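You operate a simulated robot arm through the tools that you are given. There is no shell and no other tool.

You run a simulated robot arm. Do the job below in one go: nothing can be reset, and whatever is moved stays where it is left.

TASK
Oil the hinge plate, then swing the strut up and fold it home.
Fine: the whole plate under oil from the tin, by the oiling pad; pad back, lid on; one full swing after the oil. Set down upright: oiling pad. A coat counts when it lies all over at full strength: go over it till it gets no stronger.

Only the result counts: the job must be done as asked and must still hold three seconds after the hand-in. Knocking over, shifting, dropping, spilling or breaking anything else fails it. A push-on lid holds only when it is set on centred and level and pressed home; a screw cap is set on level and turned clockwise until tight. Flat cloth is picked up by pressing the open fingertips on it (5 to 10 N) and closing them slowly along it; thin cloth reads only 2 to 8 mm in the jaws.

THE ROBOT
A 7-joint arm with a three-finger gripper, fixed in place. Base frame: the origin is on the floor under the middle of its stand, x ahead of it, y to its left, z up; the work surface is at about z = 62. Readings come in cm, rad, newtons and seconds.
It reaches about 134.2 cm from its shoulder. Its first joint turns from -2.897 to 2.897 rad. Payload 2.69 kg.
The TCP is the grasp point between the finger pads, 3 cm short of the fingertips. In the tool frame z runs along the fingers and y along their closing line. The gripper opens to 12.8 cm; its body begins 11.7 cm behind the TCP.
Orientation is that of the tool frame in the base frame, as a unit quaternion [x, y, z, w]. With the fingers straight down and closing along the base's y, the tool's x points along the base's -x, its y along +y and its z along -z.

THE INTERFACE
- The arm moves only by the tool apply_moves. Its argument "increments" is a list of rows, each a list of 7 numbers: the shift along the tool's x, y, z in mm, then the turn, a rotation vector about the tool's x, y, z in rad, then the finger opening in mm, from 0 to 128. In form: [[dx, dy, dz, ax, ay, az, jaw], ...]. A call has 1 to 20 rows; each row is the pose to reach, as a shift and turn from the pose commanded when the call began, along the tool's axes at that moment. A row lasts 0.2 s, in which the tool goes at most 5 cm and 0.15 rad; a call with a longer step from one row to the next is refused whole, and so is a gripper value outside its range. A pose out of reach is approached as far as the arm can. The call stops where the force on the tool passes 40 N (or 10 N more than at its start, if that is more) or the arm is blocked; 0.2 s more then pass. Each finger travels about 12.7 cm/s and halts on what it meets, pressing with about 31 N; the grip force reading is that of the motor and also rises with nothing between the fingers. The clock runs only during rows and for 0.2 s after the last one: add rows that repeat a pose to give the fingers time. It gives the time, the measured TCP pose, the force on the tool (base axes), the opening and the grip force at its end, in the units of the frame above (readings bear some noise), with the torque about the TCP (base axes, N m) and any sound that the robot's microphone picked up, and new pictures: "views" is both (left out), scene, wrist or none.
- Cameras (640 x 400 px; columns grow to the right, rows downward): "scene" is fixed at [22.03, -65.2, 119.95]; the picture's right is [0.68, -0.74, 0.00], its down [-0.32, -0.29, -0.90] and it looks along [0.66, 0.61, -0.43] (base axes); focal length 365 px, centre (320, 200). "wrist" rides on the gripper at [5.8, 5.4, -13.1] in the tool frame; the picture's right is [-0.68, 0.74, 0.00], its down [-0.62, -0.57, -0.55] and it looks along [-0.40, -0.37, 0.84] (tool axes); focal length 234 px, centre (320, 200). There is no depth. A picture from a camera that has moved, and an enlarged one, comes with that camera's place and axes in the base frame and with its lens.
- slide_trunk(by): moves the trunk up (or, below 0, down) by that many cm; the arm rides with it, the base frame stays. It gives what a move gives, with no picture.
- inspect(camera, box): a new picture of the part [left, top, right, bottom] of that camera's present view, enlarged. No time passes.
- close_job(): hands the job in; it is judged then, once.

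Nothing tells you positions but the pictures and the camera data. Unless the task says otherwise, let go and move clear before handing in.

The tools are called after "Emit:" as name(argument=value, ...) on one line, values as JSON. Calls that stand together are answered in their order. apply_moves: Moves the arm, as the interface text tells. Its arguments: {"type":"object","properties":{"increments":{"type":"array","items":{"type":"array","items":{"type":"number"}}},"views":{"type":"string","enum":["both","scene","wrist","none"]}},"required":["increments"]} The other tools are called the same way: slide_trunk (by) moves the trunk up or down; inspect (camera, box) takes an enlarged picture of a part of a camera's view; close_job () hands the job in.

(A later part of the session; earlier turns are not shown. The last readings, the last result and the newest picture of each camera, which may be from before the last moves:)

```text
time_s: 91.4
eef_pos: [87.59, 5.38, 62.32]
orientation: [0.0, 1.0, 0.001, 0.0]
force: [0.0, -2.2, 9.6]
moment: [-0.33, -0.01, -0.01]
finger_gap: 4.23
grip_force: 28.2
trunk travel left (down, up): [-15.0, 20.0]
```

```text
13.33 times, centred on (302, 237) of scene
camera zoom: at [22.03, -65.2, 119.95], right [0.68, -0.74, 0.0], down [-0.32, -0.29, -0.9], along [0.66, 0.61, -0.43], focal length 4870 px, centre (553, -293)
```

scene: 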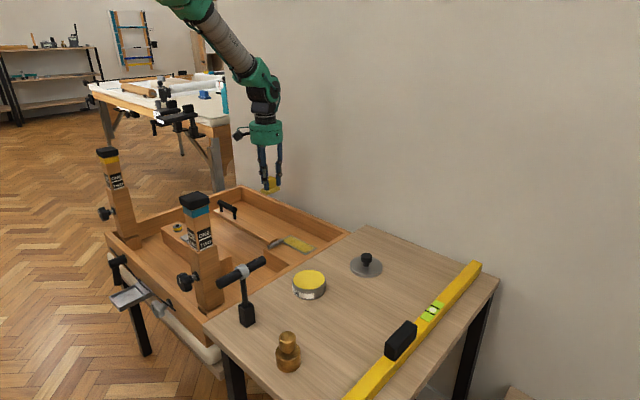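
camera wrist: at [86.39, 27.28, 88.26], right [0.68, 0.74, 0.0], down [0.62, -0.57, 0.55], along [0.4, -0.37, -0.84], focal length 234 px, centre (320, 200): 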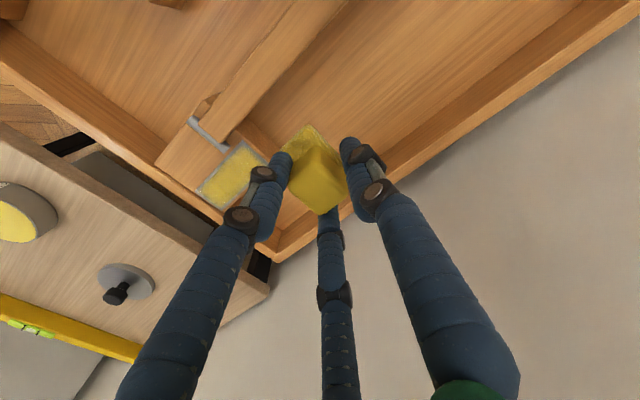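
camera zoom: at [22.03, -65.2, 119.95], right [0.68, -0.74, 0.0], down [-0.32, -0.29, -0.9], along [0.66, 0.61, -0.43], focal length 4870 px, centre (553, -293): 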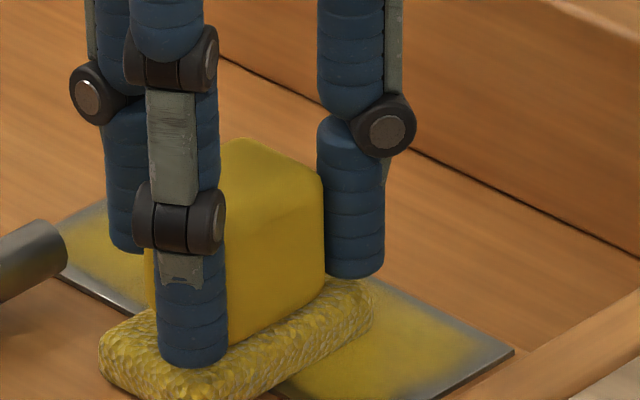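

Emit:
apply_moves(increments=[[0, 8, 0, 0, 0, 0, 5], [0, 16, 0, 0, 0, 0, 5], [0, 20, 0, 0, 0, 0, 5], [0, 12, 0, 0, 0, 0, 5], [0, 4, 0, 0, 0, 0, 5], [0, -4, 0, 0, 0, 0, 5], [0, -12, 0, 0, 0, 0, 5], [0, -20, 0, 0, 0, 0, 5], [0, -28, 0, 0, 0, 0, 5], [0, -36, 0, 0, 0, 0, 5], [0, -42, 0, 0, 0, 0, 5]], views="none")

Emit:
inspect(camera="wrist", box=[270, 20, 430, 150])

Emit:
inspect(camera="scene", box=[280, 222, 325, 252])

```text
time_s: 93.8
eef_pos: [87.57, 1.28, 62.32]
orientation: [0.0, 1.0, 0.001, 0.001]
force: [-1.1, 4.4, 11.4]
moment: [0.11, 0.12, -0.03]
finger_gap: 4.2
grip_force: 28.0
trunk travel left (down, up): [-15.0, 20.0]
```

```text
3.08 times, centred on (350, 85) of wrist
camera zoom: at [81.77, 6.61, 75.34], right [0.68, 0.74, 0.0], down [0.62, -0.57, 0.55], along [0.4, -0.37, -0.84], focal length 720 px, centre (228, 554)
```

zoom: 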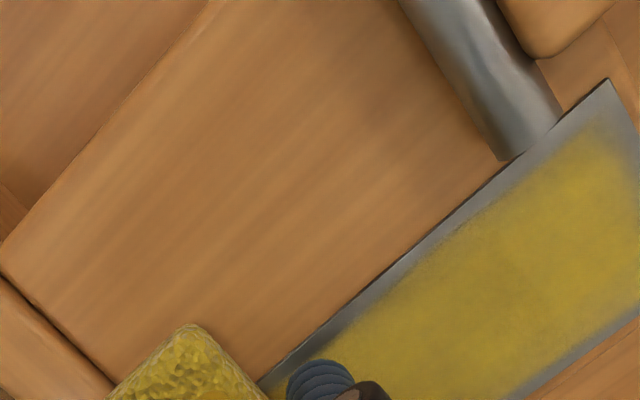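

```text
13.33 times, centred on (302, 237) of scene
camera zoom: at [22.03, -65.2, 119.95], right [0.68, -0.74, 0.0], down [-0.32, -0.29, -0.9], along [0.66, 0.61, -0.43], focal length 4870 px, centre (553, -293)
```

zoom: 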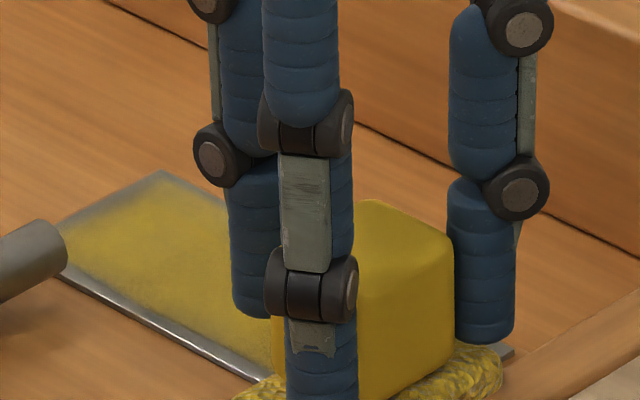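

The border is narrowing with each properly pressed pass (0.8 → 0.4 cm), so it's real coat. I'll overhang more on the −x side with verified pressure, staying clear of the pin.

Emit:
apply_moves(increments=[[8, 3, 0, 0, 0, 0, 5], [16, 5, 0.5, 0, 0, 0, 5], [16, 5, 0.5, 0, 0, 0, 5]], views="none")

```text
time_s: 94.6
eef_pos: [86.07, 1.64, 62.35]
orientation: [0.0, 1.0, 0.0, 0.0]
force: [5.6, -2.5, 17.4]
moment: [-0.33, -0.16, 0.08]
finger_gap: 4.2
grip_force: 27.7
trunk travel left (down, up): [-15.0, 20.0]
```

Emit:
apply_moves(increments=[[0, 8, 0, 0, 0, 0, 5], [0, 16, 0, 0, 0, 0, 5], [0, 24, 0, 0, 0, 0, 5], [0, 32, 0, 0, 0, 0, 5], [0, 38, 0, 0, 0, 0, 5], [0, 30, 0, 0, 0, 0, 5], [0, 22, 0, 0, 0, 0, 5], [0, 14, 0, 0, 0, 0, 5], [0, 6, 0, 0, 0, 0, 5], [0, 0, 0, 0, 0, 0, 5], [0, -6, 0, 0, 0, 0, 5]], views="none")

Emit:
inspect(camera="wrist", box=[270, 20, 430, 150])

Emit:
inspect(camera="scene", box=[280, 222, 325, 252])

```text
time_s: 97.0
eef_pos: [85.96, 1.03, 62.27]
orientation: [0.0, 1.0, 0.0, 0.001]
force: [0.7, 7.4, 21.8]
moment: [0.23, -0.03, 0.02]
finger_gap: 4.18
grip_force: 27.4
trunk travel left (down, up): [-15.0, 20.0]
```

```text
3.08 times, centred on (350, 85) of wrist
camera zoom: at [80.11, 6.4, 75.27], right [0.68, 0.74, 0.0], down [0.62, -0.57, 0.55], along [0.4, -0.37, -0.84], focal length 720 px, centre (228, 554)
```

zoom: 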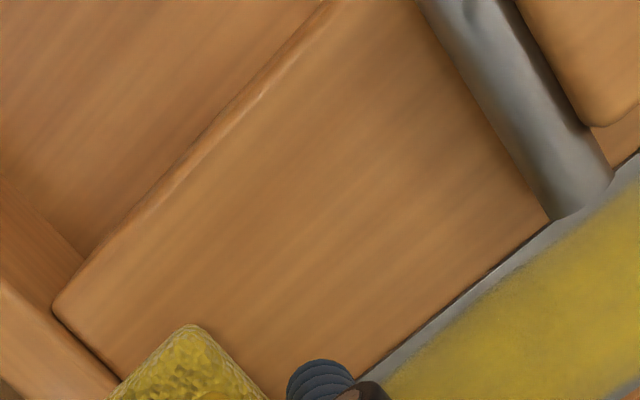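

```text
13.33 times, centred on (302, 237) of scene
camera zoom: at [22.03, -65.2, 119.95], right [0.68, -0.74, 0.0], down [-0.32, -0.29, -0.9], along [0.66, 0.61, -0.43], focal length 4870 px, centre (553, -293)
```

zoom: 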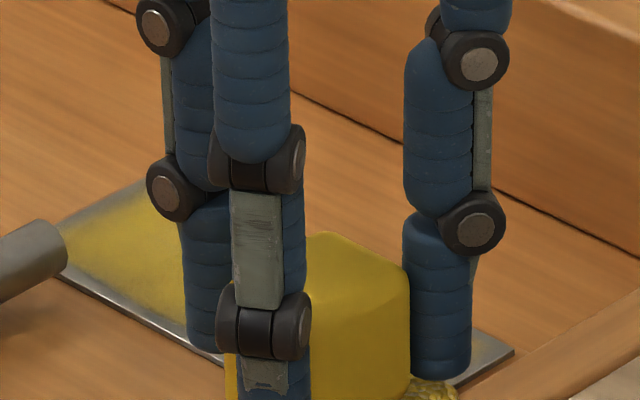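

Emit:
apply_moves(increments=[[0, 0, -30, 0, 0, 0, 5], [20, -10, -65, 0, 0, 0, 5], [50, -35, -90, 0, 0, 0, 5], [70, -55, -120, 0, 0, 0, 5], [70, -55, -120, 0, 0, 0, 5]], views="none")

Emit:
inspect(camera="wrist", box=[370, 20, 550, 170])

Emit:
inspect(camera="scene", box=[280, 222, 325, 252])

```text
time_s: 98.2
eef_pos: [78.77, -4.17, 74.17]
orientation: [0.0, 1.0, 0.0, 0.0]
force: [0.2, -0.5, -0.3]
moment: [0.0, -0.02, 0.01]
finger_gap: 4.17
grip_force: 27.8
trunk travel left (down, up): [-15.0, 20.0]
```

```text
2.67 times, centred on (460, 95) of wrist
camera zoom: at [72.96, 1.18, 87.18], right [0.68, 0.74, 0.0], down [0.62, -0.57, 0.55], along [0.4, -0.37, -0.84], focal length 624 px, centre (-53, 480)
```

zoom: 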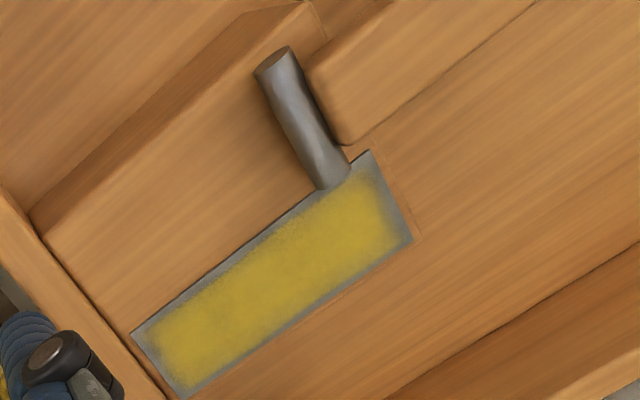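

```text
13.33 times, centred on (302, 237) of scene
camera zoom: at [22.03, -65.2, 119.95], right [0.68, -0.74, 0.0], down [-0.32, -0.29, -0.9], along [0.66, 0.61, -0.43], focal length 4870 px, centre (553, -293)
```

zoom: 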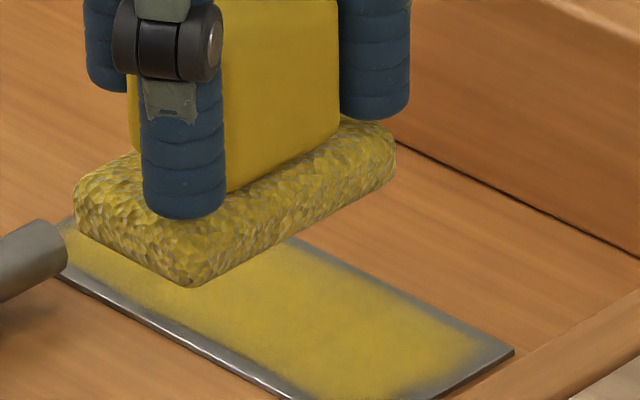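

The border has now evened out to a thin ~0.35 cm all round. I'll reload again and test with firm, well-overhung strokes on the open +x side to see whether it fills completely.

Emit:
apply_moves(increments=[[12, -20, -17, 0, 0, 0, 5], [30, -48, -17, 0, 0, 0, 5], [48, -78, -17, 0, 0, 0, 5], [64, -106, -17, 0, 0, 0, 5], [64, -106, -17, 0, 0, 0, 5], [64, -106, 10, 0, 0, 0, 5], [64, -106, 30, 0, 0, 0, 5], [64, -106, 38, 0, 0, 0, 5], [64, -106, 42, 0, 0, 0, 5], [64, -106, 44, 0, 0, 0, 5], [64, -106, 44, 0, 0, 0, 5], [64, -106, 44, 0, 0, 0, 5], [64, -106, 44, 0, 0, 0, 5]], views="none")

Emit:
inspect(camera="wrist", box=[220, 60, 420, 185])

```text
time_s: 101.0
eef_pos: [72.45, -14.97, 69.89]
orientation: [0.0, 1.0, -0.001, 0.0]
force: [-0.2, -0.4, -1.5]
moment: [0.01, -0.01, 0.01]
finger_gap: 4.2
grip_force: 28.2
trunk travel left (down, up): [-15.0, 20.0]
```

```text
3.20 times, centred on (320, 122) of wrist
camera zoom: at [66.7, -9.67, 82.93], right [0.68, 0.74, 0.0], down [0.62, -0.57, 0.55], along [0.4, -0.37, -0.84], focal length 749 px, centre (320, 448)
```

zoom: 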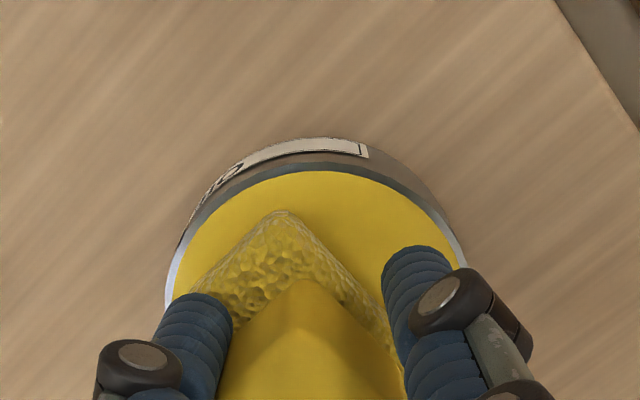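

Emit:
apply_moves(increments=[[1, 1.5, 1, 0, 0, 0, 5], [1, 1.5, 2, 0, 0, 0, 5], [1, 1.5, 2, 0, 0, 0, 5], [1, 1.5, 2, 0, 0, 0, 5], [1, 1.5, 2, 0, 0, 0, 5]], views="none")

Emit:
inspect(camera="wrist", box=[220, 60, 420, 185])

```text
time_s: 102.2
eef_pos: [72.48, -14.75, 69.71]
orientation: [0.0, 1.0, 0.0, 0.0]
force: [-0.1, -2.6, 12.0]
moment: [-0.37, 0.04, 0.02]
finger_gap: 4.21
grip_force: 28.0
trunk travel left (down, up): [-15.0, 20.0]
```

```text
3.20 times, centred on (320, 122) of wrist
camera zoom: at [66.67, -9.46, 82.77], right [0.68, 0.74, 0.0], down [0.61, -0.57, 0.55], along [0.41, -0.37, -0.84], focal length 749 px, centre (320, 448)
```

zoom: 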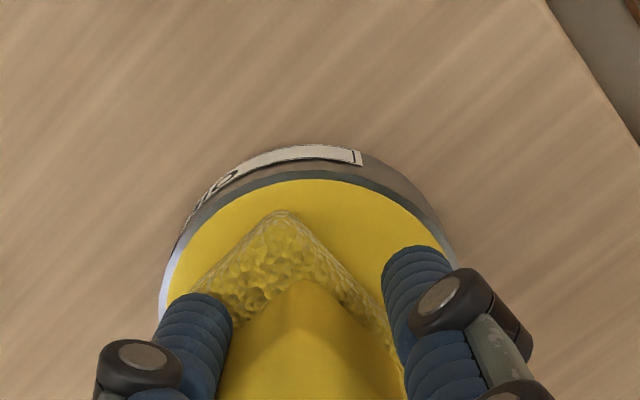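

Emit:
apply_moves(increments=[[0, 0, -20, 0, 0, 0, 5], [0, 0, -62, 0, 0, 0, 5], [-34, 28, -62, 0, 0, 0, 5], [-68, 56, -62, 0, 0, 0, 5], [-102, 84, -62, 0, 0, 0, 5], [-136, 112, -62, 0, 0, 0, 5], [-170, 140, -62, 0, 0, 0, 5], [-203, 165, -62, 0, 0, 0, 5], [-203, 165, -20, 0, 0, 0, 5], [-203, 165, 20, 0, 0, 0, 5], [-203, 165, 55, 0, 0, 0, 5], [-203, 165, 68, 0, 0, 0, 5], [-203, 165, 72, 0, 0, 0, 5], [-203, 165, 74, 0, 0, 0, 5]], views="none")

Emit:
inspect(camera="wrist", box=[200, 0, 440, 200])

Emit:
inspect(camera="scene", box=[280, 222, 325, 252])

```text
time_s: 105.2
eef_pos: [92.92, 1.54, 62.26]
orientation: [0.0, 1.0, 0.0, 0.0]
force: [0.2, -1.3, 0.4]
moment: [0.04, 0.03, 0.01]
finger_gap: 4.19
grip_force: 27.9
trunk travel left (down, up): [-15.0, 20.0]
```

```text
2.00 times, centred on (320, 100) of wrist
camera zoom: at [87.0, 6.87, 75.3], right [0.68, 0.74, 0.0], down [0.62, -0.57, 0.55], along [0.4, -0.37, -0.84], focal length 468 px, centre (320, 400)
```

zoom: 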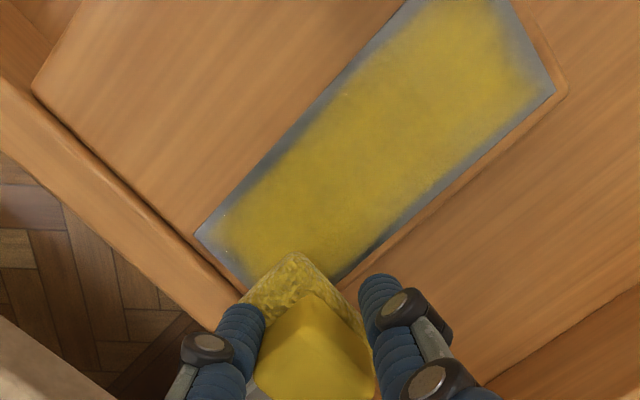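

```text
13.33 times, centred on (302, 237) of scene
camera zoom: at [22.03, -65.2, 119.95], right [0.68, -0.74, 0.0], down [-0.32, -0.29, -0.9], along [0.66, 0.61, -0.43], focal length 4870 px, centre (553, -293)
```

zoom: 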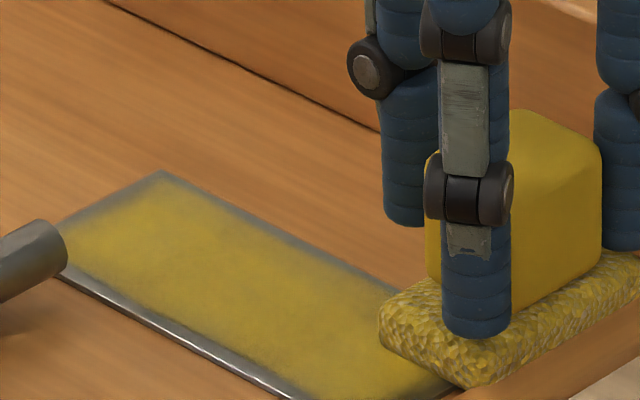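

Emit:
apply_moves(increments=[[0, 0, 1, 0, 0, 0, 5], [0, 0, 1.5, 0, 0, 0, 5]], views="none")

```text
time_s: 105.8
eef_pos: [92.92, 1.46, 62.24]
orientation: [0.0, 1.0, 0.0, 0.001]
force: [-1.7, -2.9, 11.4]
moment: [-0.38, 0.33, 0.03]
finger_gap: 4.18
grip_force: 27.9
trunk travel left (down, up): [-15.0, 20.0]
```

Emit:
apply_moves(increments=[[0, 8, 0, 0, 0, 0, 5], [0, 16, 0, 0, 0, 0, 5], [0, 24, 0, 0, 0, 0, 5], [0, 32, 0, 0, 0, 0, 5], [0, 40, 0, 0, 0, 0, 5], [0, 48, 0, 0, 0, 0, 5], [0, 56, 0, 0, 0, 0, 5], [0, 64, 0, 0, 0, 0, 5]], views="none")

Emit:
inspect(camera="scene", box=[280, 222, 325, 252])

```text
time_s: 107.6
eef_pos: [92.88, 7.94, 62.18]
orientation: [0.0, 1.0, 0.0, 0.001]
force: [0.1, -6.9, 19.2]
moment: [-0.55, 0.18, 0.09]
finger_gap: 4.22
grip_force: 27.8
trunk travel left (down, up): [-15.0, 20.0]
```

```text
13.33 times, centred on (302, 237) of scene
camera zoom: at [22.03, -65.2, 119.95], right [0.68, -0.74, 0.0], down [-0.32, -0.29, -0.9], along [0.66, 0.61, -0.43], focal length 4870 px, centre (553, -293)
```

zoom: 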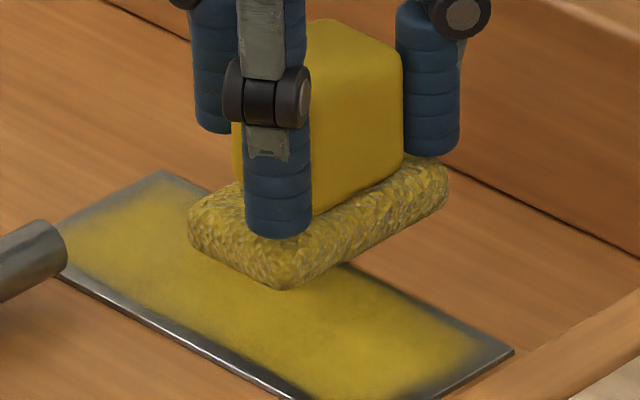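

Interior strength is still growing where freshly wiped. I'll do repeated full-length strokes down the middle with the wet pad, checking pressure.

Emit:
apply_moves(increments=[[0, 8, -0.5, 0, 0, 0, 5], [0, 16, -0.5, 0, 0, 0, 5], [0, 24, -0.5, 0, 0, 0, 5], [0, 32, -0.5, 0, 0, 0, 5], [0, 40, -0.5, 0, 0, 0, 5], [0, 48, -0.5, 0, 0, 0, 5], [10, 50, -0.5, 0, 0, 0, 5], [20, 50, -0.5, 0, 0, 0, 5], [28, 50, -0.5, 0, 0, 0, 5], [31, 48, -0.5, 0, 0, 0, 5], [31, 40, -0.5, 0, 0, 0, 5], [31, 32, -0.5, 0, 0, 0, 5], [31, 24, -0.5, 0, 0, 0, 5], [31, 16, -0.5, 0, 0, 0, 5]], views="none")

Emit:
inspect(camera="wrist", box=[200, 0, 440, 200])

Emit:
inspect(camera="scene", box=[280, 222, 325, 252])

```text
time_s: 110.6
eef_pos: [89.72, 9.55, 62.18]
orientation: [0.0, 1.0, 0.0, 0.0]
force: [0.5, 5.6, 19.3]
moment: [0.05, 0.02, 0.02]
finger_gap: 4.18
grip_force: 27.8
trunk travel left (down, up): [-15.0, 20.0]
```

```text
2.00 times, centred on (320, 100) of wrist
camera zoom: at [83.91, 15.0, 75.2], right [0.68, 0.74, 0.0], down [0.61, -0.57, 0.55], along [0.41, -0.37, -0.84], focal length 468 px, centre (320, 400)
```

zoom: 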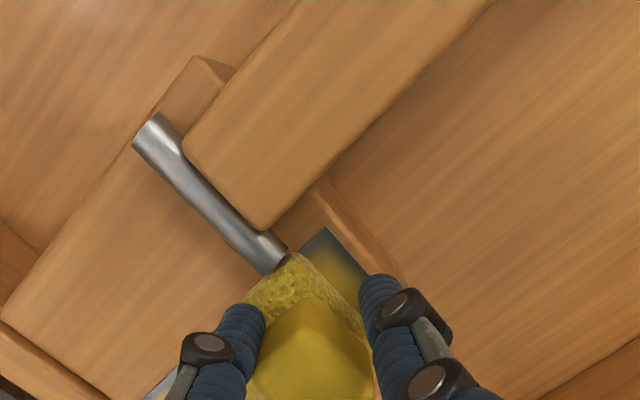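

```text
13.33 times, centred on (302, 237) of scene
camera zoom: at [22.03, -65.2, 119.95], right [0.68, -0.74, 0.0], down [-0.32, -0.29, -0.9], along [0.66, 0.61, -0.43], focal length 4870 px, centre (553, -293)
```

zoom: 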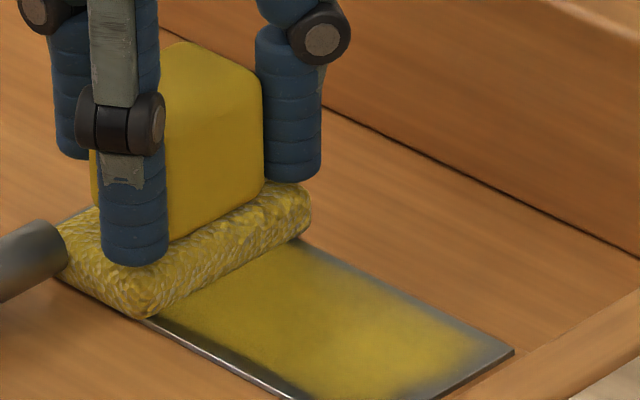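

Emit:
apply_moves(increments=[[0, -9, -0.5, 0, 0, 0, 5], [3, -18, -0.5, 0, 0, 0, 5], [6, -27, -0.5, 0, 0, 0, 5], [6, -36, -0.5, 0, 0, 0, 5], [6, -45, -0.5, 0, 0, 0, 5], [6, -54, -0.5, 0, 0, 0, 5], [6, -63, -0.5, 0, 0, 0, 5], [6, -72, -0.5, 0, 0, 0, 5], [6, -81, -0.5, 0, 0, 0, 5], [6, -88, -0.5, 0, 0, 0, 5], [-5, -88, -0.5, 0, 0, 0, 5], [-15, -88, -0.5, 0, 0, 0, 5], [-15, -80, -0.5, 0, 0, 0, 5], [-15, -71, -0.5, 0, 0, 0, 5], [-15, -62, -0.5, 0, 0, 0, 5], [-15, -53, -0.5, 0, 0, 0, 5], [-15, -44, -0.5, 0, 0, 0, 5], [-15, -35, -0.5, 0, 0, 0, 5], [-10, -26, -0.5, 0, 0, 0, 5], [-6, -17, -0.5, 0, 0, 0, 5]], views="none")

Emit:
inspect(camera="scene", box=[280, 222, 325, 252])

```text
time_s: 114.8
eef_pos: [90.11, 7.92, 62.21]
orientation: [0.0, 1.0, 0.0, 0.0]
force: [0.0, -0.1, -0.9]
moment: [0.01, -0.02, 0.02]
finger_gap: 4.16
grip_force: 27.5
trunk travel left (down, up): [-15.0, 20.0]
```

```text
13.33 times, centred on (302, 237) of scene
camera zoom: at [22.03, -65.2, 119.95], right [0.68, -0.74, 0.0], down [-0.32, -0.29, -0.9], along [0.66, 0.61, -0.43], focal length 4870 px, centre (553, -293)
```

zoom: 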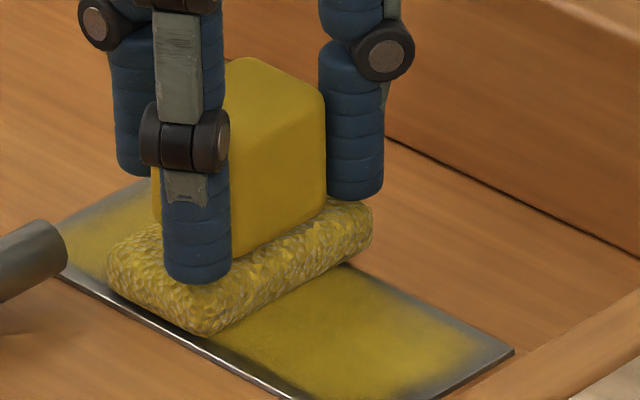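

The pad has slid up slightly again and lost contact; I'll keep pressure nearer 8–10 N from now on. Reloading the pad.

Emit:
apply_moves(increments=[[0, 0, -40, 0, 0, 0, 5], [0, 0, -85, 0, 0, 0, 5], [0, 0, -130, 0, 0, 0, 5], [29, -38, -137, 0, 0, 0, 5], [59, -76, -137, 0, 0, 0, 5], [89, -114, -137, 0, 0, 0, 5], [119, -152, -137, 0, 0, 0, 5], [149, -190, -137, 0, 0, 0, 5], [178, -227, -137, 0, 0, 0, 5], [178, -227, -137, 0, 0, 0, 5]], views="none")

Emit:
inspect(camera="wrist", box=[220, 60, 420, 185])

Emit:
inspect(camera="wrist", box=[480, 40, 620, 160])

Emit:
inspect(camera="scene", box=[260, 210, 340, 290])

```text
time_s: 117.0
eef_pos: [72.53, -14.87, 75.81]
orientation: [0.0, 1.0, 0.001, 0.001]
force: [-0.3, -0.7, -1.0]
moment: [0.0, 0.0, -0.03]
finger_gap: 4.17
grip_force: 27.5
trunk travel left (down, up): [-15.0, 20.0]
```

```text
3.20 times, centred on (320, 122) of wrist
camera zoom: at [66.62, -9.5, 88.8], right [0.68, 0.74, 0.0], down [0.62, -0.57, 0.55], along [0.4, -0.37, -0.84], focal length 749 px, centre (320, 448)
```

zoom: 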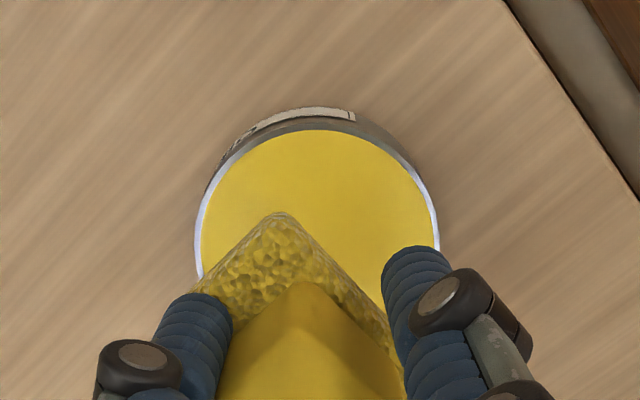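

```text
3.33 times, centred on (550, 100) of wrist
camera zoom: at [66.62, -9.5, 88.8], right [0.68, 0.74, 0.0], down [0.62, -0.57, 0.55], along [0.4, -0.37, -0.84], focal length 781 px, centre (-447, 533)
```

zoom: 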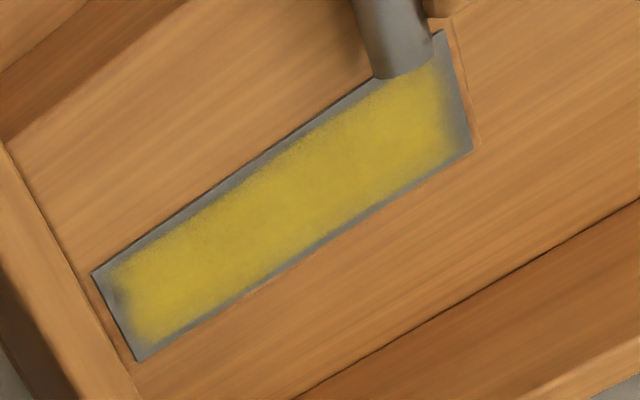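

```text
5.00 times, centred on (300, 250) of scene
camera zoom: at [22.03, -65.2, 119.95], right [0.68, -0.74, 0.0], down [-0.32, -0.29, -0.9], along [0.66, 0.61, -0.43], focal length 1826 px, centre (420, -50)
```

zoom: 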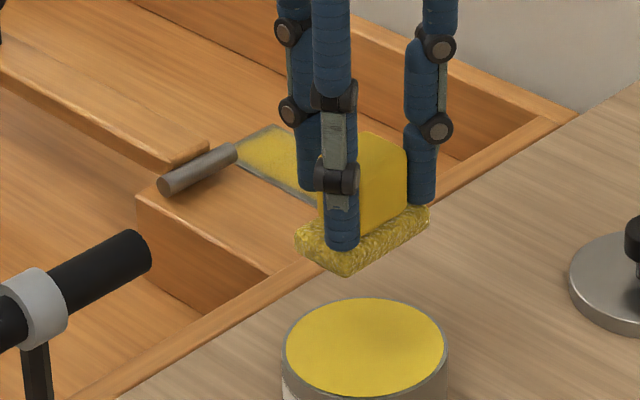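

Emit:
apply_moves(increments=[[1.5, 0.5, 25, 0, 0, 0, 5], [1.5, 0.5, 48, 0, 0, 0, 5], [1.5, 0.5, 57, 0, 0, 0, 5], [1.5, 0.5, 60, 0, 0, 0, 5], [1.5, 0.5, 61.5, 0, 0, 0, 5], [1.5, 0.5, 62.5, 0, 0, 0, 5], [1.5, 0.5, 62.5, 0, 0, 0, 5], [1.5, 0.5, 62.5, 0, 0, 0, 5]], views="none")

```text
time_s: 118.8
eef_pos: [72.38, -14.7, 69.67]
orientation: [0.0, 1.0, 0.001, 0.001]
force: [-1.5, 2.2, 8.4]
moment: [-0.11, 0.1, 0.0]
finger_gap: 4.2
grip_force: 27.3
trunk travel left (down, up): [-15.0, 20.0]
```

Emit:
apply_moves(increments=[[0, 0, 0, 0, 0, 0, 5], [0, 0, 0, 0, 0, 0, 5], [0, 0, 0, 0, 0, 0, 5], [0, 0, -20, 0, 0, 0, 5], [0, 0, -55, 0, 0, 0, 5], [-22, 35, -55, 0, 0, 0, 5], [-44, 70, -50, 0, 0, 0, 5], [-64, 105, -45, 0, 0, 0, 5], [-64, 105, -45, 0, 0, 0, 5]], views="none")

Emit:
inspect(camera="wrist", box=[390, 60, 520, 175])

Emit:
inspect(camera="wrist", box=[400, 110, 450, 150])

Emit:
inspect(camera="wrist", box=[470, 60, 530, 110])

```text
time_s: 120.8
eef_pos: [78.64, -3.89, 74.14]
orientation: [0.0, 1.0, 0.0, 0.001]
force: [0.1, -0.3, -0.8]
moment: [-0.03, 0.05, 0.01]
finger_gap: 4.19
grip_force: 28.3
trunk travel left (down, up): [-15.0, 20.0]
```

```text
3.48 times, centred on (455, 118) of wrist
camera zoom: at [72.91, 1.39, 87.15], right [0.68, 0.74, 0.0], down [0.62, -0.57, 0.55], along [0.4, -0.37, -0.84], focal length 814 px, centre (-150, 487)
```

zoom: 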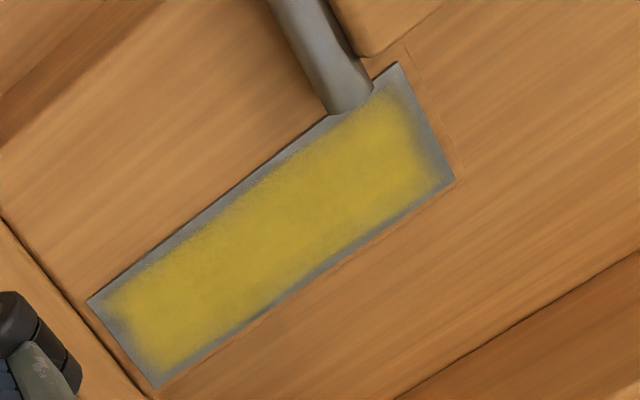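

```text
10.00 times, centred on (425, 130) of wrist
camera zoom: at [72.91, 1.39, 87.15], right [0.68, 0.74, 0.0], down [0.62, -0.57, 0.55], along [0.4, -0.37, -0.84], focal length 2342 px, centre (-730, 900)
```

zoom: 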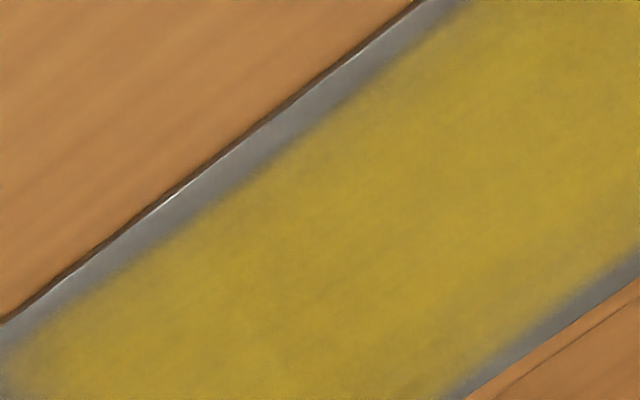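

```text
8.00 times, centred on (500, 85) of wrist
camera zoom: at [72.91, 1.39, 87.15], right [0.68, 0.74, 0.0], down [0.62, -0.57, 0.55], along [0.4, -0.37, -0.84], focal length 1873 px, centre (-1120, 1120)
```

zoom: 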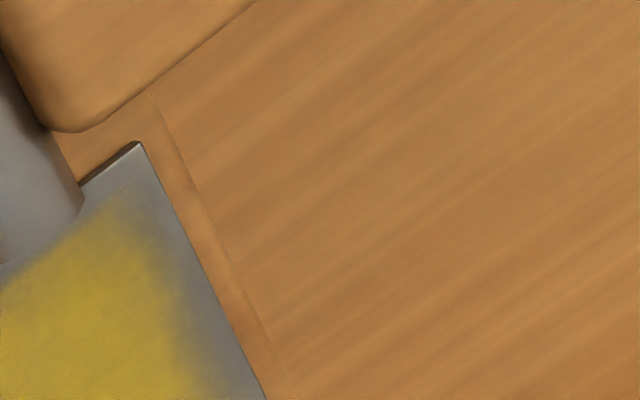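

The remaining border widths differ (+x .33, −x .45, −y .5, +y .8 cm), so they are genuine gaps — mostly crossed when the pad was already dry. With the freshly loaded pad I go straight to the +y end first.

Emit:
apply_moves(increments=[[-28, 38, -5, 0, 0, 0, 5], [-56, 78, -5, 0, 0, 0, 5], [-88, 116, -5, 0, 0, 0, 5], [-119, 150, 0, 0, 0, 0, 5], [-119, 163, 30, 0, 0, 0, 5], [-119, 163, 70, 0, 0, 0, 5], [-119, 163, 105, 0, 0, 0, 5], [-119, 163, 116, 0, 0, 0, 5], [-119, 163, 119, 0, 0, 0, 5], [-119, 163, 120.5, 0, 0, 0, 5]], views="none")

Emit:
inspect(camera="scene", box=[280, 222, 325, 252])

Emit:
inspect(camera="wrist", box=[200, 50, 400, 200])

```text
time_s: 123.0
eef_pos: [90.64, 12.01, 62.15]
orientation: [0.0, 1.0, 0.001, 0.001]
force: [-2.2, -3.4, 7.8]
moment: [-0.26, 0.17, -0.07]
finger_gap: 4.19
grip_force: 27.4
trunk travel left (down, up): [-15.0, 20.0]
```

```text
13.33 times, centred on (302, 237) of scene
camera zoom: at [22.03, -65.2, 119.95], right [0.68, -0.74, 0.0], down [-0.32, -0.29, -0.9], along [0.66, 0.61, -0.43], focal length 4870 px, centre (553, -293)
```

zoom: 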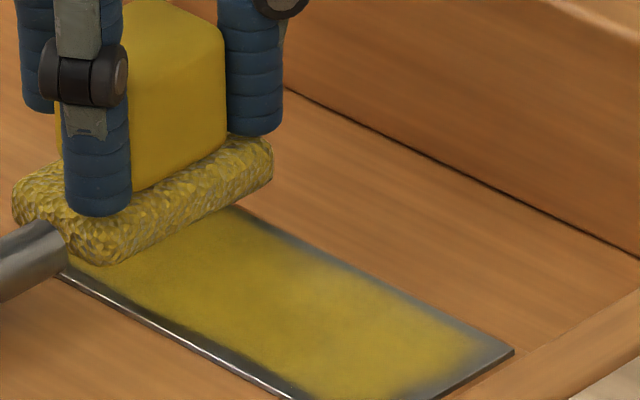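

```text
2.67 times, centred on (300, 125) of wrist
camera zoom: at [84.87, 17.28, 75.18], right [0.68, 0.74, 0.0], down [0.61, -0.57, 0.55], along [0.4, -0.37, -0.84], focal length 624 px, centre (373, 400)
```

zoom: 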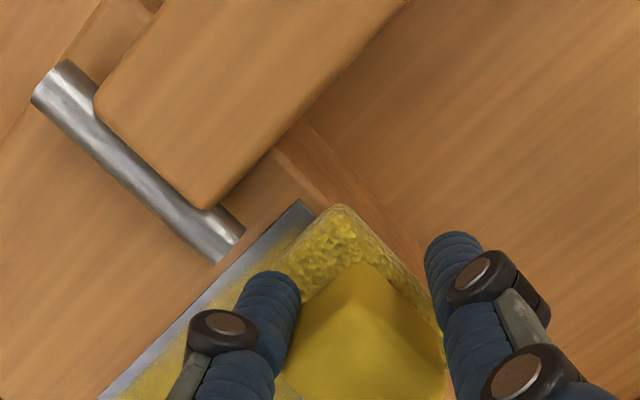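

Emit:
apply_moves(increments=[[0, 3, 0, 0, 0, 0, 5], [5, 3, 0, 0, 0, 0, 5], [9, 3, 0, 0, 0, 0, 5], [5, 3, 0, 0, 0, 0, 5], [0, 3, 0, 0, 0, 0, 5], [-6, 3, 0, 0, 0, 0, 5], [-12, 3, 0, 0, 0, 0, 5], [-6, 3, 0, 0, 0, 0, 5], [0, 3, 0, 0, 0, 0, 5], [5, 3, 0, 0, 0, 0, 5], [9, 3, 0, 0, 0, 0, 5], [9, -3, 0, 0, 0, 0, 5], [9, 3, 0, 0, 0, 0, 5]], views="none")

Emit:
inspect(camera="wrist", box=[200, 50, 400, 200])

```text
time_s: 125.8
eef_pos: [89.56, 12.28, 62.11]
orientation: [-0.001, 1.0, 0.0, 0.0]
force: [-1.0, -4.6, 11.7]
moment: [-0.38, 0.04, -0.01]
finger_gap: 4.21
grip_force: 28.3
trunk travel left (down, up): [-15.0, 20.0]
```

```text
2.67 times, centred on (300, 125) of wrist
camera zoom: at [83.85, 17.59, 75.17], right [0.68, 0.74, 0.0], down [0.62, -0.57, 0.55], along [0.4, -0.37, -0.84], focal length 624 px, centre (373, 400)
```

zoom: 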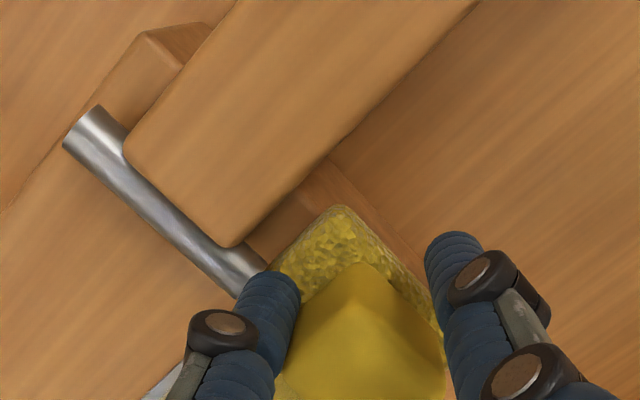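

Now lift and view the +y end from the same viewing pose as before.

Emit:
apply_moves(increments=[[-3, 0, -30, 0, 0, 0, 5], [0, -10, -70, 0, 0, 0, 5], [20, -40, -100, 0, 0, 0, 5], [45, -75, -120, 0, 0, 0, 5], [75, -110, -125, 0, 0, 0, 5], [108, -145, -125, 0, 0, 0, 5], [108, -163, -120, 0, 0, 0, 5], [108, -163, -120, 0, 0, 0, 5]], views="none")

Emit:
inspect(camera="wrist", box=[390, 60, 520, 175])

Emit:
inspect(camera="wrist", box=[440, 60, 500, 110])

Emit:
inspect(camera="scene", box=[280, 222, 325, 252])

```text
time_s: 127.6
eef_pos: [78.78, -3.85, 73.92]
orientation: [0.0, 1.0, 0.0, 0.0]
force: [-0.2, 0.1, 0.1]
moment: [0.02, -0.05, 0.02]
finger_gap: 4.19
grip_force: 28.0
trunk travel left (down, up): [-15.0, 20.0]
```

```text
3.48 times, centred on (455, 118) of wrist
camera zoom: at [72.92, 1.38, 86.85], right [0.68, 0.74, 0.0], down [0.62, -0.57, 0.55], along [0.4, -0.37, -0.84], focal length 814 px, centre (-150, 487)
```

zoom: 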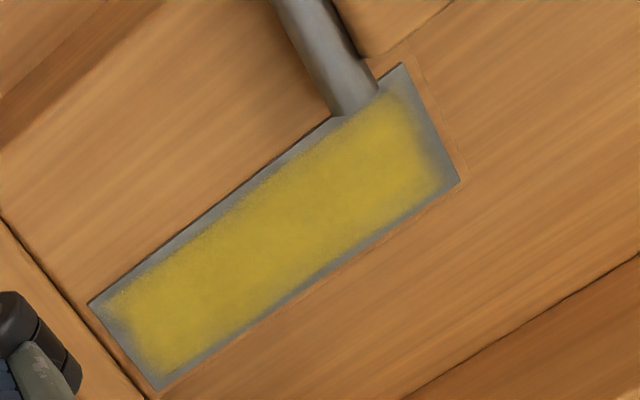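

```text
8.00 times, centred on (470, 85) of wrist
camera zoom: at [72.92, 1.38, 86.85], right [0.68, 0.74, 0.0], down [0.62, -0.57, 0.55], along [0.4, -0.37, -0.84], focal length 1873 px, centre (-880, 1120)
```

zoom: 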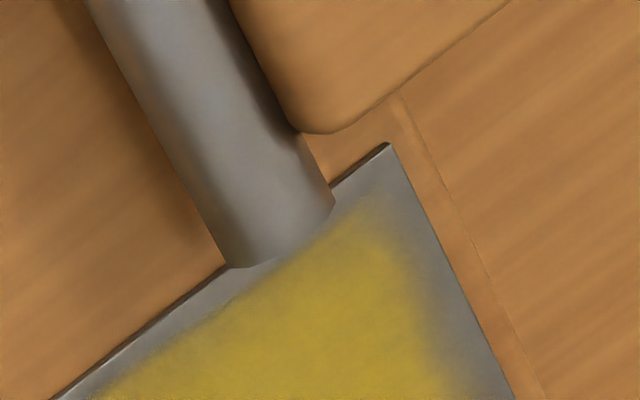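

```text
13.33 times, centred on (302, 237) of scene
camera zoom: at [22.03, -65.2, 119.95], right [0.68, -0.74, 0.0], down [-0.32, -0.29, -0.9], along [0.66, 0.61, -0.43], focal length 4870 px, centre (553, -293)
```

zoom: 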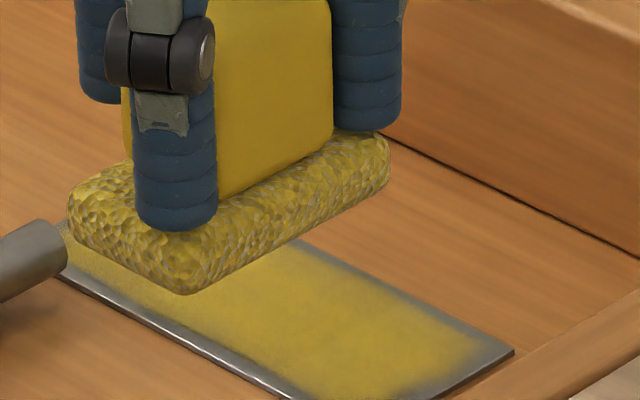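

The +y border shrank from ~0.8 to ~0.6 cm. I'll keep reloading and working each edge slowly. Next load goes to the +x edge, to see whether it fills to the very rim.

Emit:
apply_moves(increments=[[12, -20, -17, 0, 0, 0, 5], [30, -50, -17, 0, 0, 0, 5], [48, -80, -17, 0, 0, 0, 5], [63, -109, -17, 0, 0, 0, 5], [63, -109, -17, 0, 0, 0, 5], [63, -109, 10, 0, 0, 0, 5], [63, -109, 30, 0, 0, 0, 5], [63, -109, 38, 0, 0, 0, 5], [63, -109, 41, 0, 0, 0, 5], [63, -109, 43.5, 0, 0, 0, 5], [63, -109, 44.5, 0, 0, 0, 5], [63, -109, 44.5, 0, 0, 0, 5], [63, -109, 44.5, 0, 0, 0, 5], [63, -109, 44.5, 0, 0, 0, 5]], views="none")

Emit:
inspect(camera="scene", box=[280, 245, 340, 295])

```text
time_s: 130.6
eef_pos: [72.64, -14.82, 69.65]
orientation: [0.0, 1.0, 0.0, -0.001]
force: [-0.4, 1.4, 5.6]
moment: [-0.08, 0.01, -0.01]
finger_gap: 4.18
grip_force: 27.7
trunk travel left (down, up): [-15.0, 20.0]
```

```text
8.00 times, centred on (310, 270) of scene
camera zoom: at [22.03, -65.2, 119.95], right [0.68, -0.74, 0.0], down [-0.32, -0.29, -0.9], along [0.66, 0.61, -0.43], focal length 2922 px, centre (400, -360)
```

zoom: 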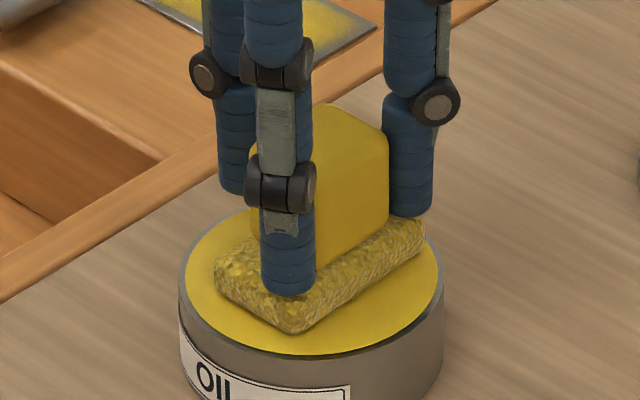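

Emit:
apply_moves(increments=[[0, 0, 0.7, 0, 0, 0, 5], [0, 0, 0.7, 0, 0, 0, 5], [0, 0, 0.7, 0, 0, 0, 5], [0, 0, 0.7, 0, 0, 0, 5], [0, 0, 0.7, 0, 0, 0, 5], [0, 0, -20, 0, 0, 0, 5], [0, 0, -62, 0, 0, 0, 5], [0, 0, -62, 0, 0, 0, 5]], views="none")

Emit:
inspect(camera="scene", box=[280, 225, 340, 275])

Emit:
inspect(camera="wrist", box=[260, 110, 380, 185])

```text
time_s: 132.4
eef_pos: [72.75, -14.99, 76.07]
orientation: [0.001, 1.0, -0.001, -0.001]
force: [-0.5, -0.3, 0.3]
moment: [0.04, -0.03, 0.03]
finger_gap: 4.18
grip_force: 27.8
trunk travel left (down, up): [-15.0, 20.0]
```

```text
8.00 times, centred on (310, 250) of scene
camera zoom: at [22.03, -65.2, 119.95], right [0.68, -0.74, 0.0], down [-0.32, -0.29, -0.9], along [0.66, 0.61, -0.43], focal length 2922 px, centre (400, -200)
```

zoom: 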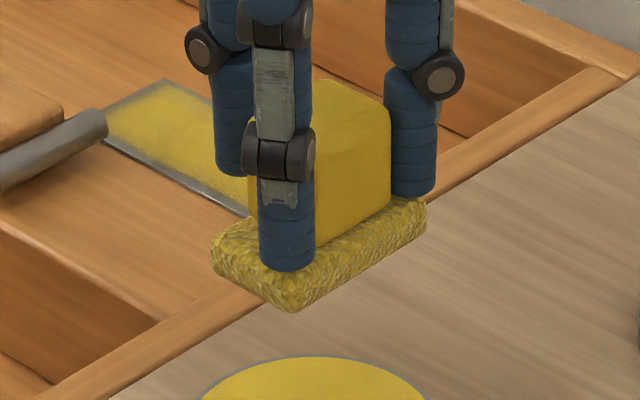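

```text
5.33 times, centred on (320, 148) of wrist
camera zoom: at [66.95, -9.62, 89.05], right [0.68, 0.74, 0.0], down [0.62, -0.57, 0.55], along [0.4, -0.37, -0.84], focal length 1249 px, centre (320, 480)
```

zoom: 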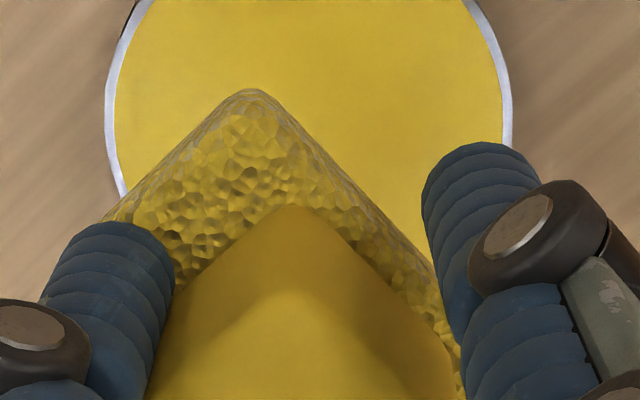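

Emit:
apply_moves(increments=[[-32, 27, 0, 0, 0, 0, 5], [-64, 54, 0, 0, 0, 0, 5], [-96, 81, 0, 0, 0, 0, 5], [-128, 108, 0, 0, 0, 0, 5], [-160, 136, 0, 0, 0, 0, 5], [-192, 163, 20, 0, 0, 0, 5], [-192, 163, 60, 0, 0, 0, 5], [-192, 163, 100, 0, 0, 0, 5], [-192, 163, 128, 0, 0, 0, 5], [-192, 163, 135, 0, 0, 0, 5], [-192, 163, 137, 0, 0, 0, 5], [-192, 163, 137.5, 0, 0, 0, 5]], views="none")

Emit:
inspect(camera="wrist", box=[200, 50, 440, 200])

```text
time_s: 135.0
eef_pos: [91.96, 1.56, 62.16]
orientation: [0.001, 1.0, 0.0, -0.001]
force: [0.0, -0.4, -0.7]
moment: [0.04, 0.02, 0.0]
finger_gap: 4.18
grip_force: 27.1
trunk travel left (down, up): [-15.0, 20.0]
```

```text
2.67 times, centred on (320, 125) of wrist
camera zoom: at [86.06, 6.84, 75.16], right [0.68, 0.74, 0.0], down [0.62, -0.57, 0.55], along [0.4, -0.37, -0.84], focal length 624 px, centre (320, 400)
```

zoom: 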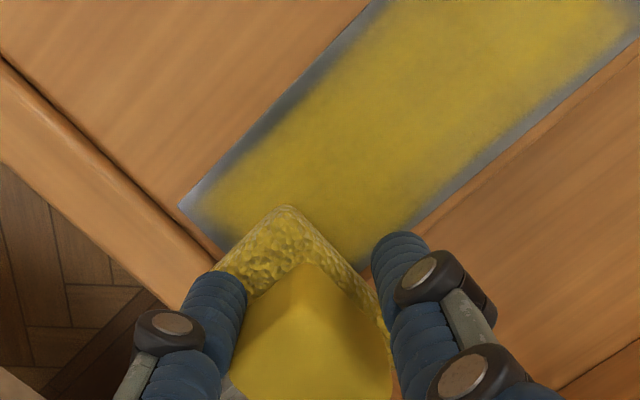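

Emit:
apply_moves(increments=[[0, 0, 0.7, 0, 0, 0, 5], [0, 0, 1.2, 0, 0, 0, 5]], views="none")

```text
time_s: 135.6
eef_pos: [91.99, 1.54, 62.31]
orientation: [0.0, 1.0, 0.001, 0.001]
force: [0.0, 1.4, 10.0]
moment: [-0.03, 0.21, -0.02]
finger_gap: 4.19
grip_force: 27.4
trunk travel left (down, up): [-15.0, 20.0]
```

Emit:
apply_moves(increments=[[0, 6, 0, 0, 0, 0, 5], [0, 12, 0, 0, 0, 0, 5], [0, 18, 0, 0, 0, 0, 5], [0, 24, 0, 0, 0, 0, 5], [0, 30, 0, 0, 0, 0, 5], [0, 36, 0, 0, 0, 0, 5], [0, 42, 0, 0, 0, 0, 5], [0, 48, 0, 0, 0, 0, 5], [0, 54, 0, 0, 0, 0, 5], [0, 60, 0, 0, 0, 0, 5]], views="none")

Emit:
inspect(camera="scene", box=[280, 222, 325, 252])

```text
time_s: 137.8
eef_pos: [91.85, 7.4, 62.12]
orientation: [0.0, 1.0, 0.0, 0.001]
force: [0.6, -6.7, 17.2]
moment: [-0.41, 0.07, 0.04]
finger_gap: 4.21
grip_force: 28.4
trunk travel left (down, up): [-15.0, 20.0]
```

```text
13.33 times, centred on (302, 237) of scene
camera zoom: at [22.03, -65.2, 119.95], right [0.68, -0.74, 0.0], down [-0.32, -0.29, -0.9], along [0.66, 0.61, -0.43], focal length 4870 px, centre (553, -293)
```

zoom: 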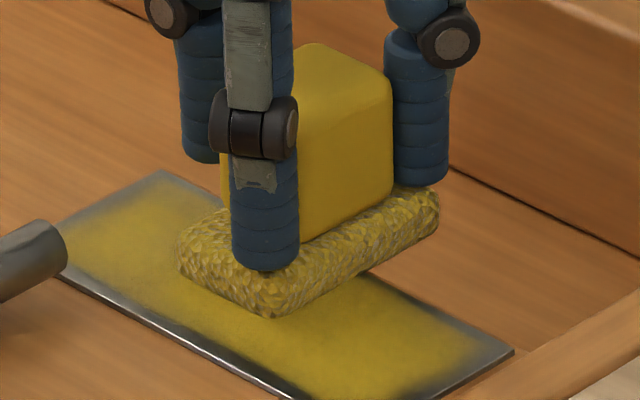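

Emit:
apply_moves(increments=[[0, 8, -0.5, 0, 0, 0, 5], [0, 16, -0.5, 0, 0, 0, 5], [0, 24, -0.5, 0, 0, 0, 5], [0, 32, -0.5, 0, 0, 0, 5], [0, 40, -0.5, 0, 0, 0, 5], [0, 46, -0.5, 0, 0, 0, 5], [6, 48, -0.5, 0, 0, 0, 5], [12, 48, -0.5, 0, 0, 0, 5], [18, 48, -0.5, 0, 0, 0, 5], [22, 48, -0.5, 0, 0, 0, 5]], views="none")

```text
time_s: 140.0
eef_pos: [89.56, 12.37, 62.09]
orientation: [0.0, 1.0, 0.0, 0.001]
force: [8.9, 1.6, 22.5]
moment: [-0.17, -0.3, 0.11]
finger_gap: 4.2
grip_force: 27.7
trunk travel left (down, up): [-15.0, 20.0]
```

Emit:
apply_moves(increments=[[0, 0, -0.8, 0, 0, 0, 5], [-6, 0, -0.8, 0, 0, 0, 5], [-12, 0, -0.8, 0, 0, 0, 5], [-18, 0, -0.8, 0, 0, 0, 5], [-24, 0, -0.8, 0, 0, 0, 5], [-16, 4, -0.8, 0, 0, 0, 5], [-8, 4, -0.8, 0, 0, 0, 5], [0, 4, -0.8, 0, 0, 0, 5], [-3, 0, -30, 0, 0, 0, 5], [0, -10, -70, 0, 0, 0, 5], [20, -40, -100, 0, 0, 0, 5], [45, -75, -120, 0, 0, 0, 5], [75, -110, -125, 0, 0, 0, 5], [108, -145, -125, 0, 0, 0, 5], [108, -163, -120, 0, 0, 0, 5], [108, -163, -120, 0, 0, 0, 5]], views="none")

Emit:
inspect(camera="wrist", box=[390, 60, 520, 175])

Emit:
inspect(camera="wrist", box=[440, 60, 500, 110])

Emit:
inspect(camera="wrist", box=[400, 110, 450, 150])

Emit:
inspect(camera="wrist", box=[395, 125, 445, 175])

```text
time_s: 143.4
eef_pos: [78.7, -4.03, 73.63]
orientation: [0.0, 1.0, 0.001, -0.001]
force: [0.5, -0.3, -0.9]
moment: [0.02, -0.04, 0.03]
finger_gap: 4.22
grip_force: 27.1
trunk travel left (down, up): [-15.0, 20.0]
```

```text
3.48 times, centred on (455, 118) of wrist
camera zoom: at [72.96, 1.2, 86.6], right [0.68, 0.74, 0.0], down [0.62, -0.57, 0.55], along [0.4, -0.37, -0.84], focal length 814 px, centre (-150, 487)
```

zoom: 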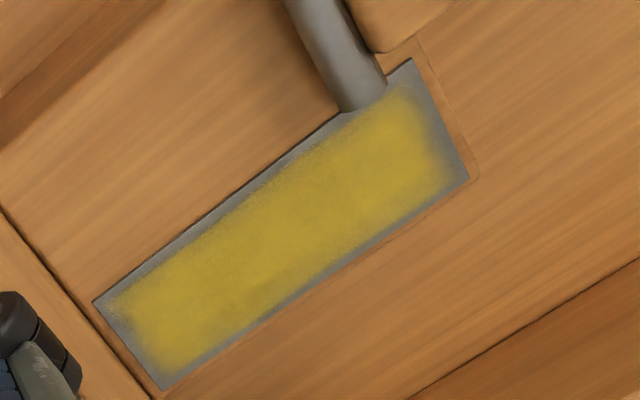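

```text
8.00 times, centred on (470, 85) of wrist
camera zoom: at [72.96, 1.2, 86.6], right [0.68, 0.74, 0.0], down [0.62, -0.57, 0.55], along [0.4, -0.37, -0.84], focal length 1873 px, centre (-880, 1120)
```

zoom: 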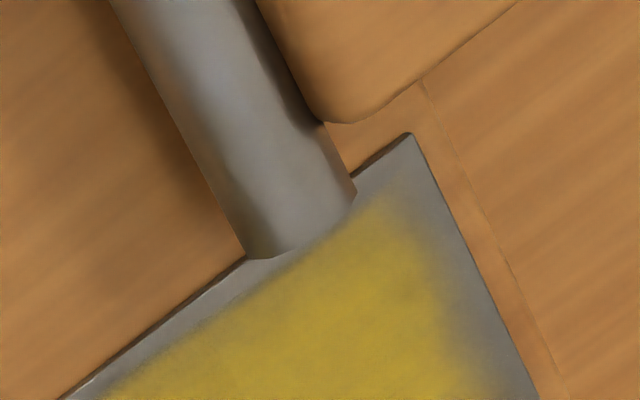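

```text
10.00 times, centred on (425, 130) of wrist
camera zoom: at [72.96, 1.2, 86.6], right [0.68, 0.74, 0.0], down [0.62, -0.57, 0.55], along [0.4, -0.37, -0.84], focal length 2342 px, centre (-730, 900)
```

zoom: 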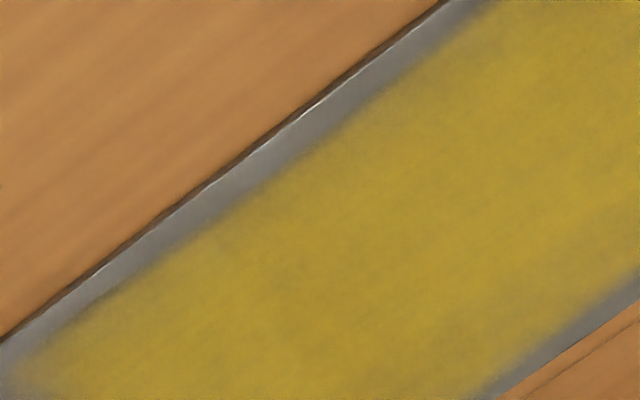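

```text
8.00 times, centred on (420, 150) of wrist
camera zoom: at [72.96, 1.2, 86.6], right [0.68, 0.74, 0.0], down [0.62, -0.57, 0.55], along [0.4, -0.37, -0.84], focal length 1873 px, centre (-480, 600)
```

zoom: 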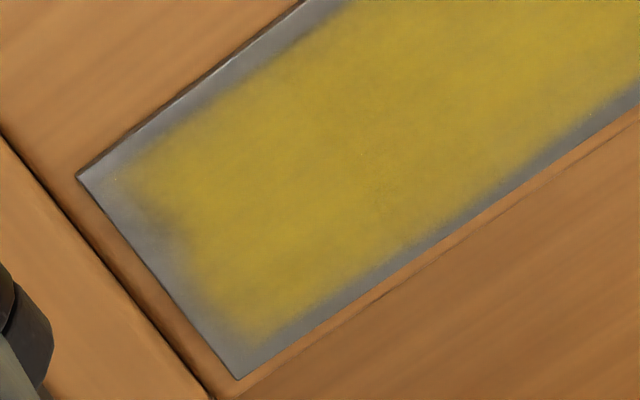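

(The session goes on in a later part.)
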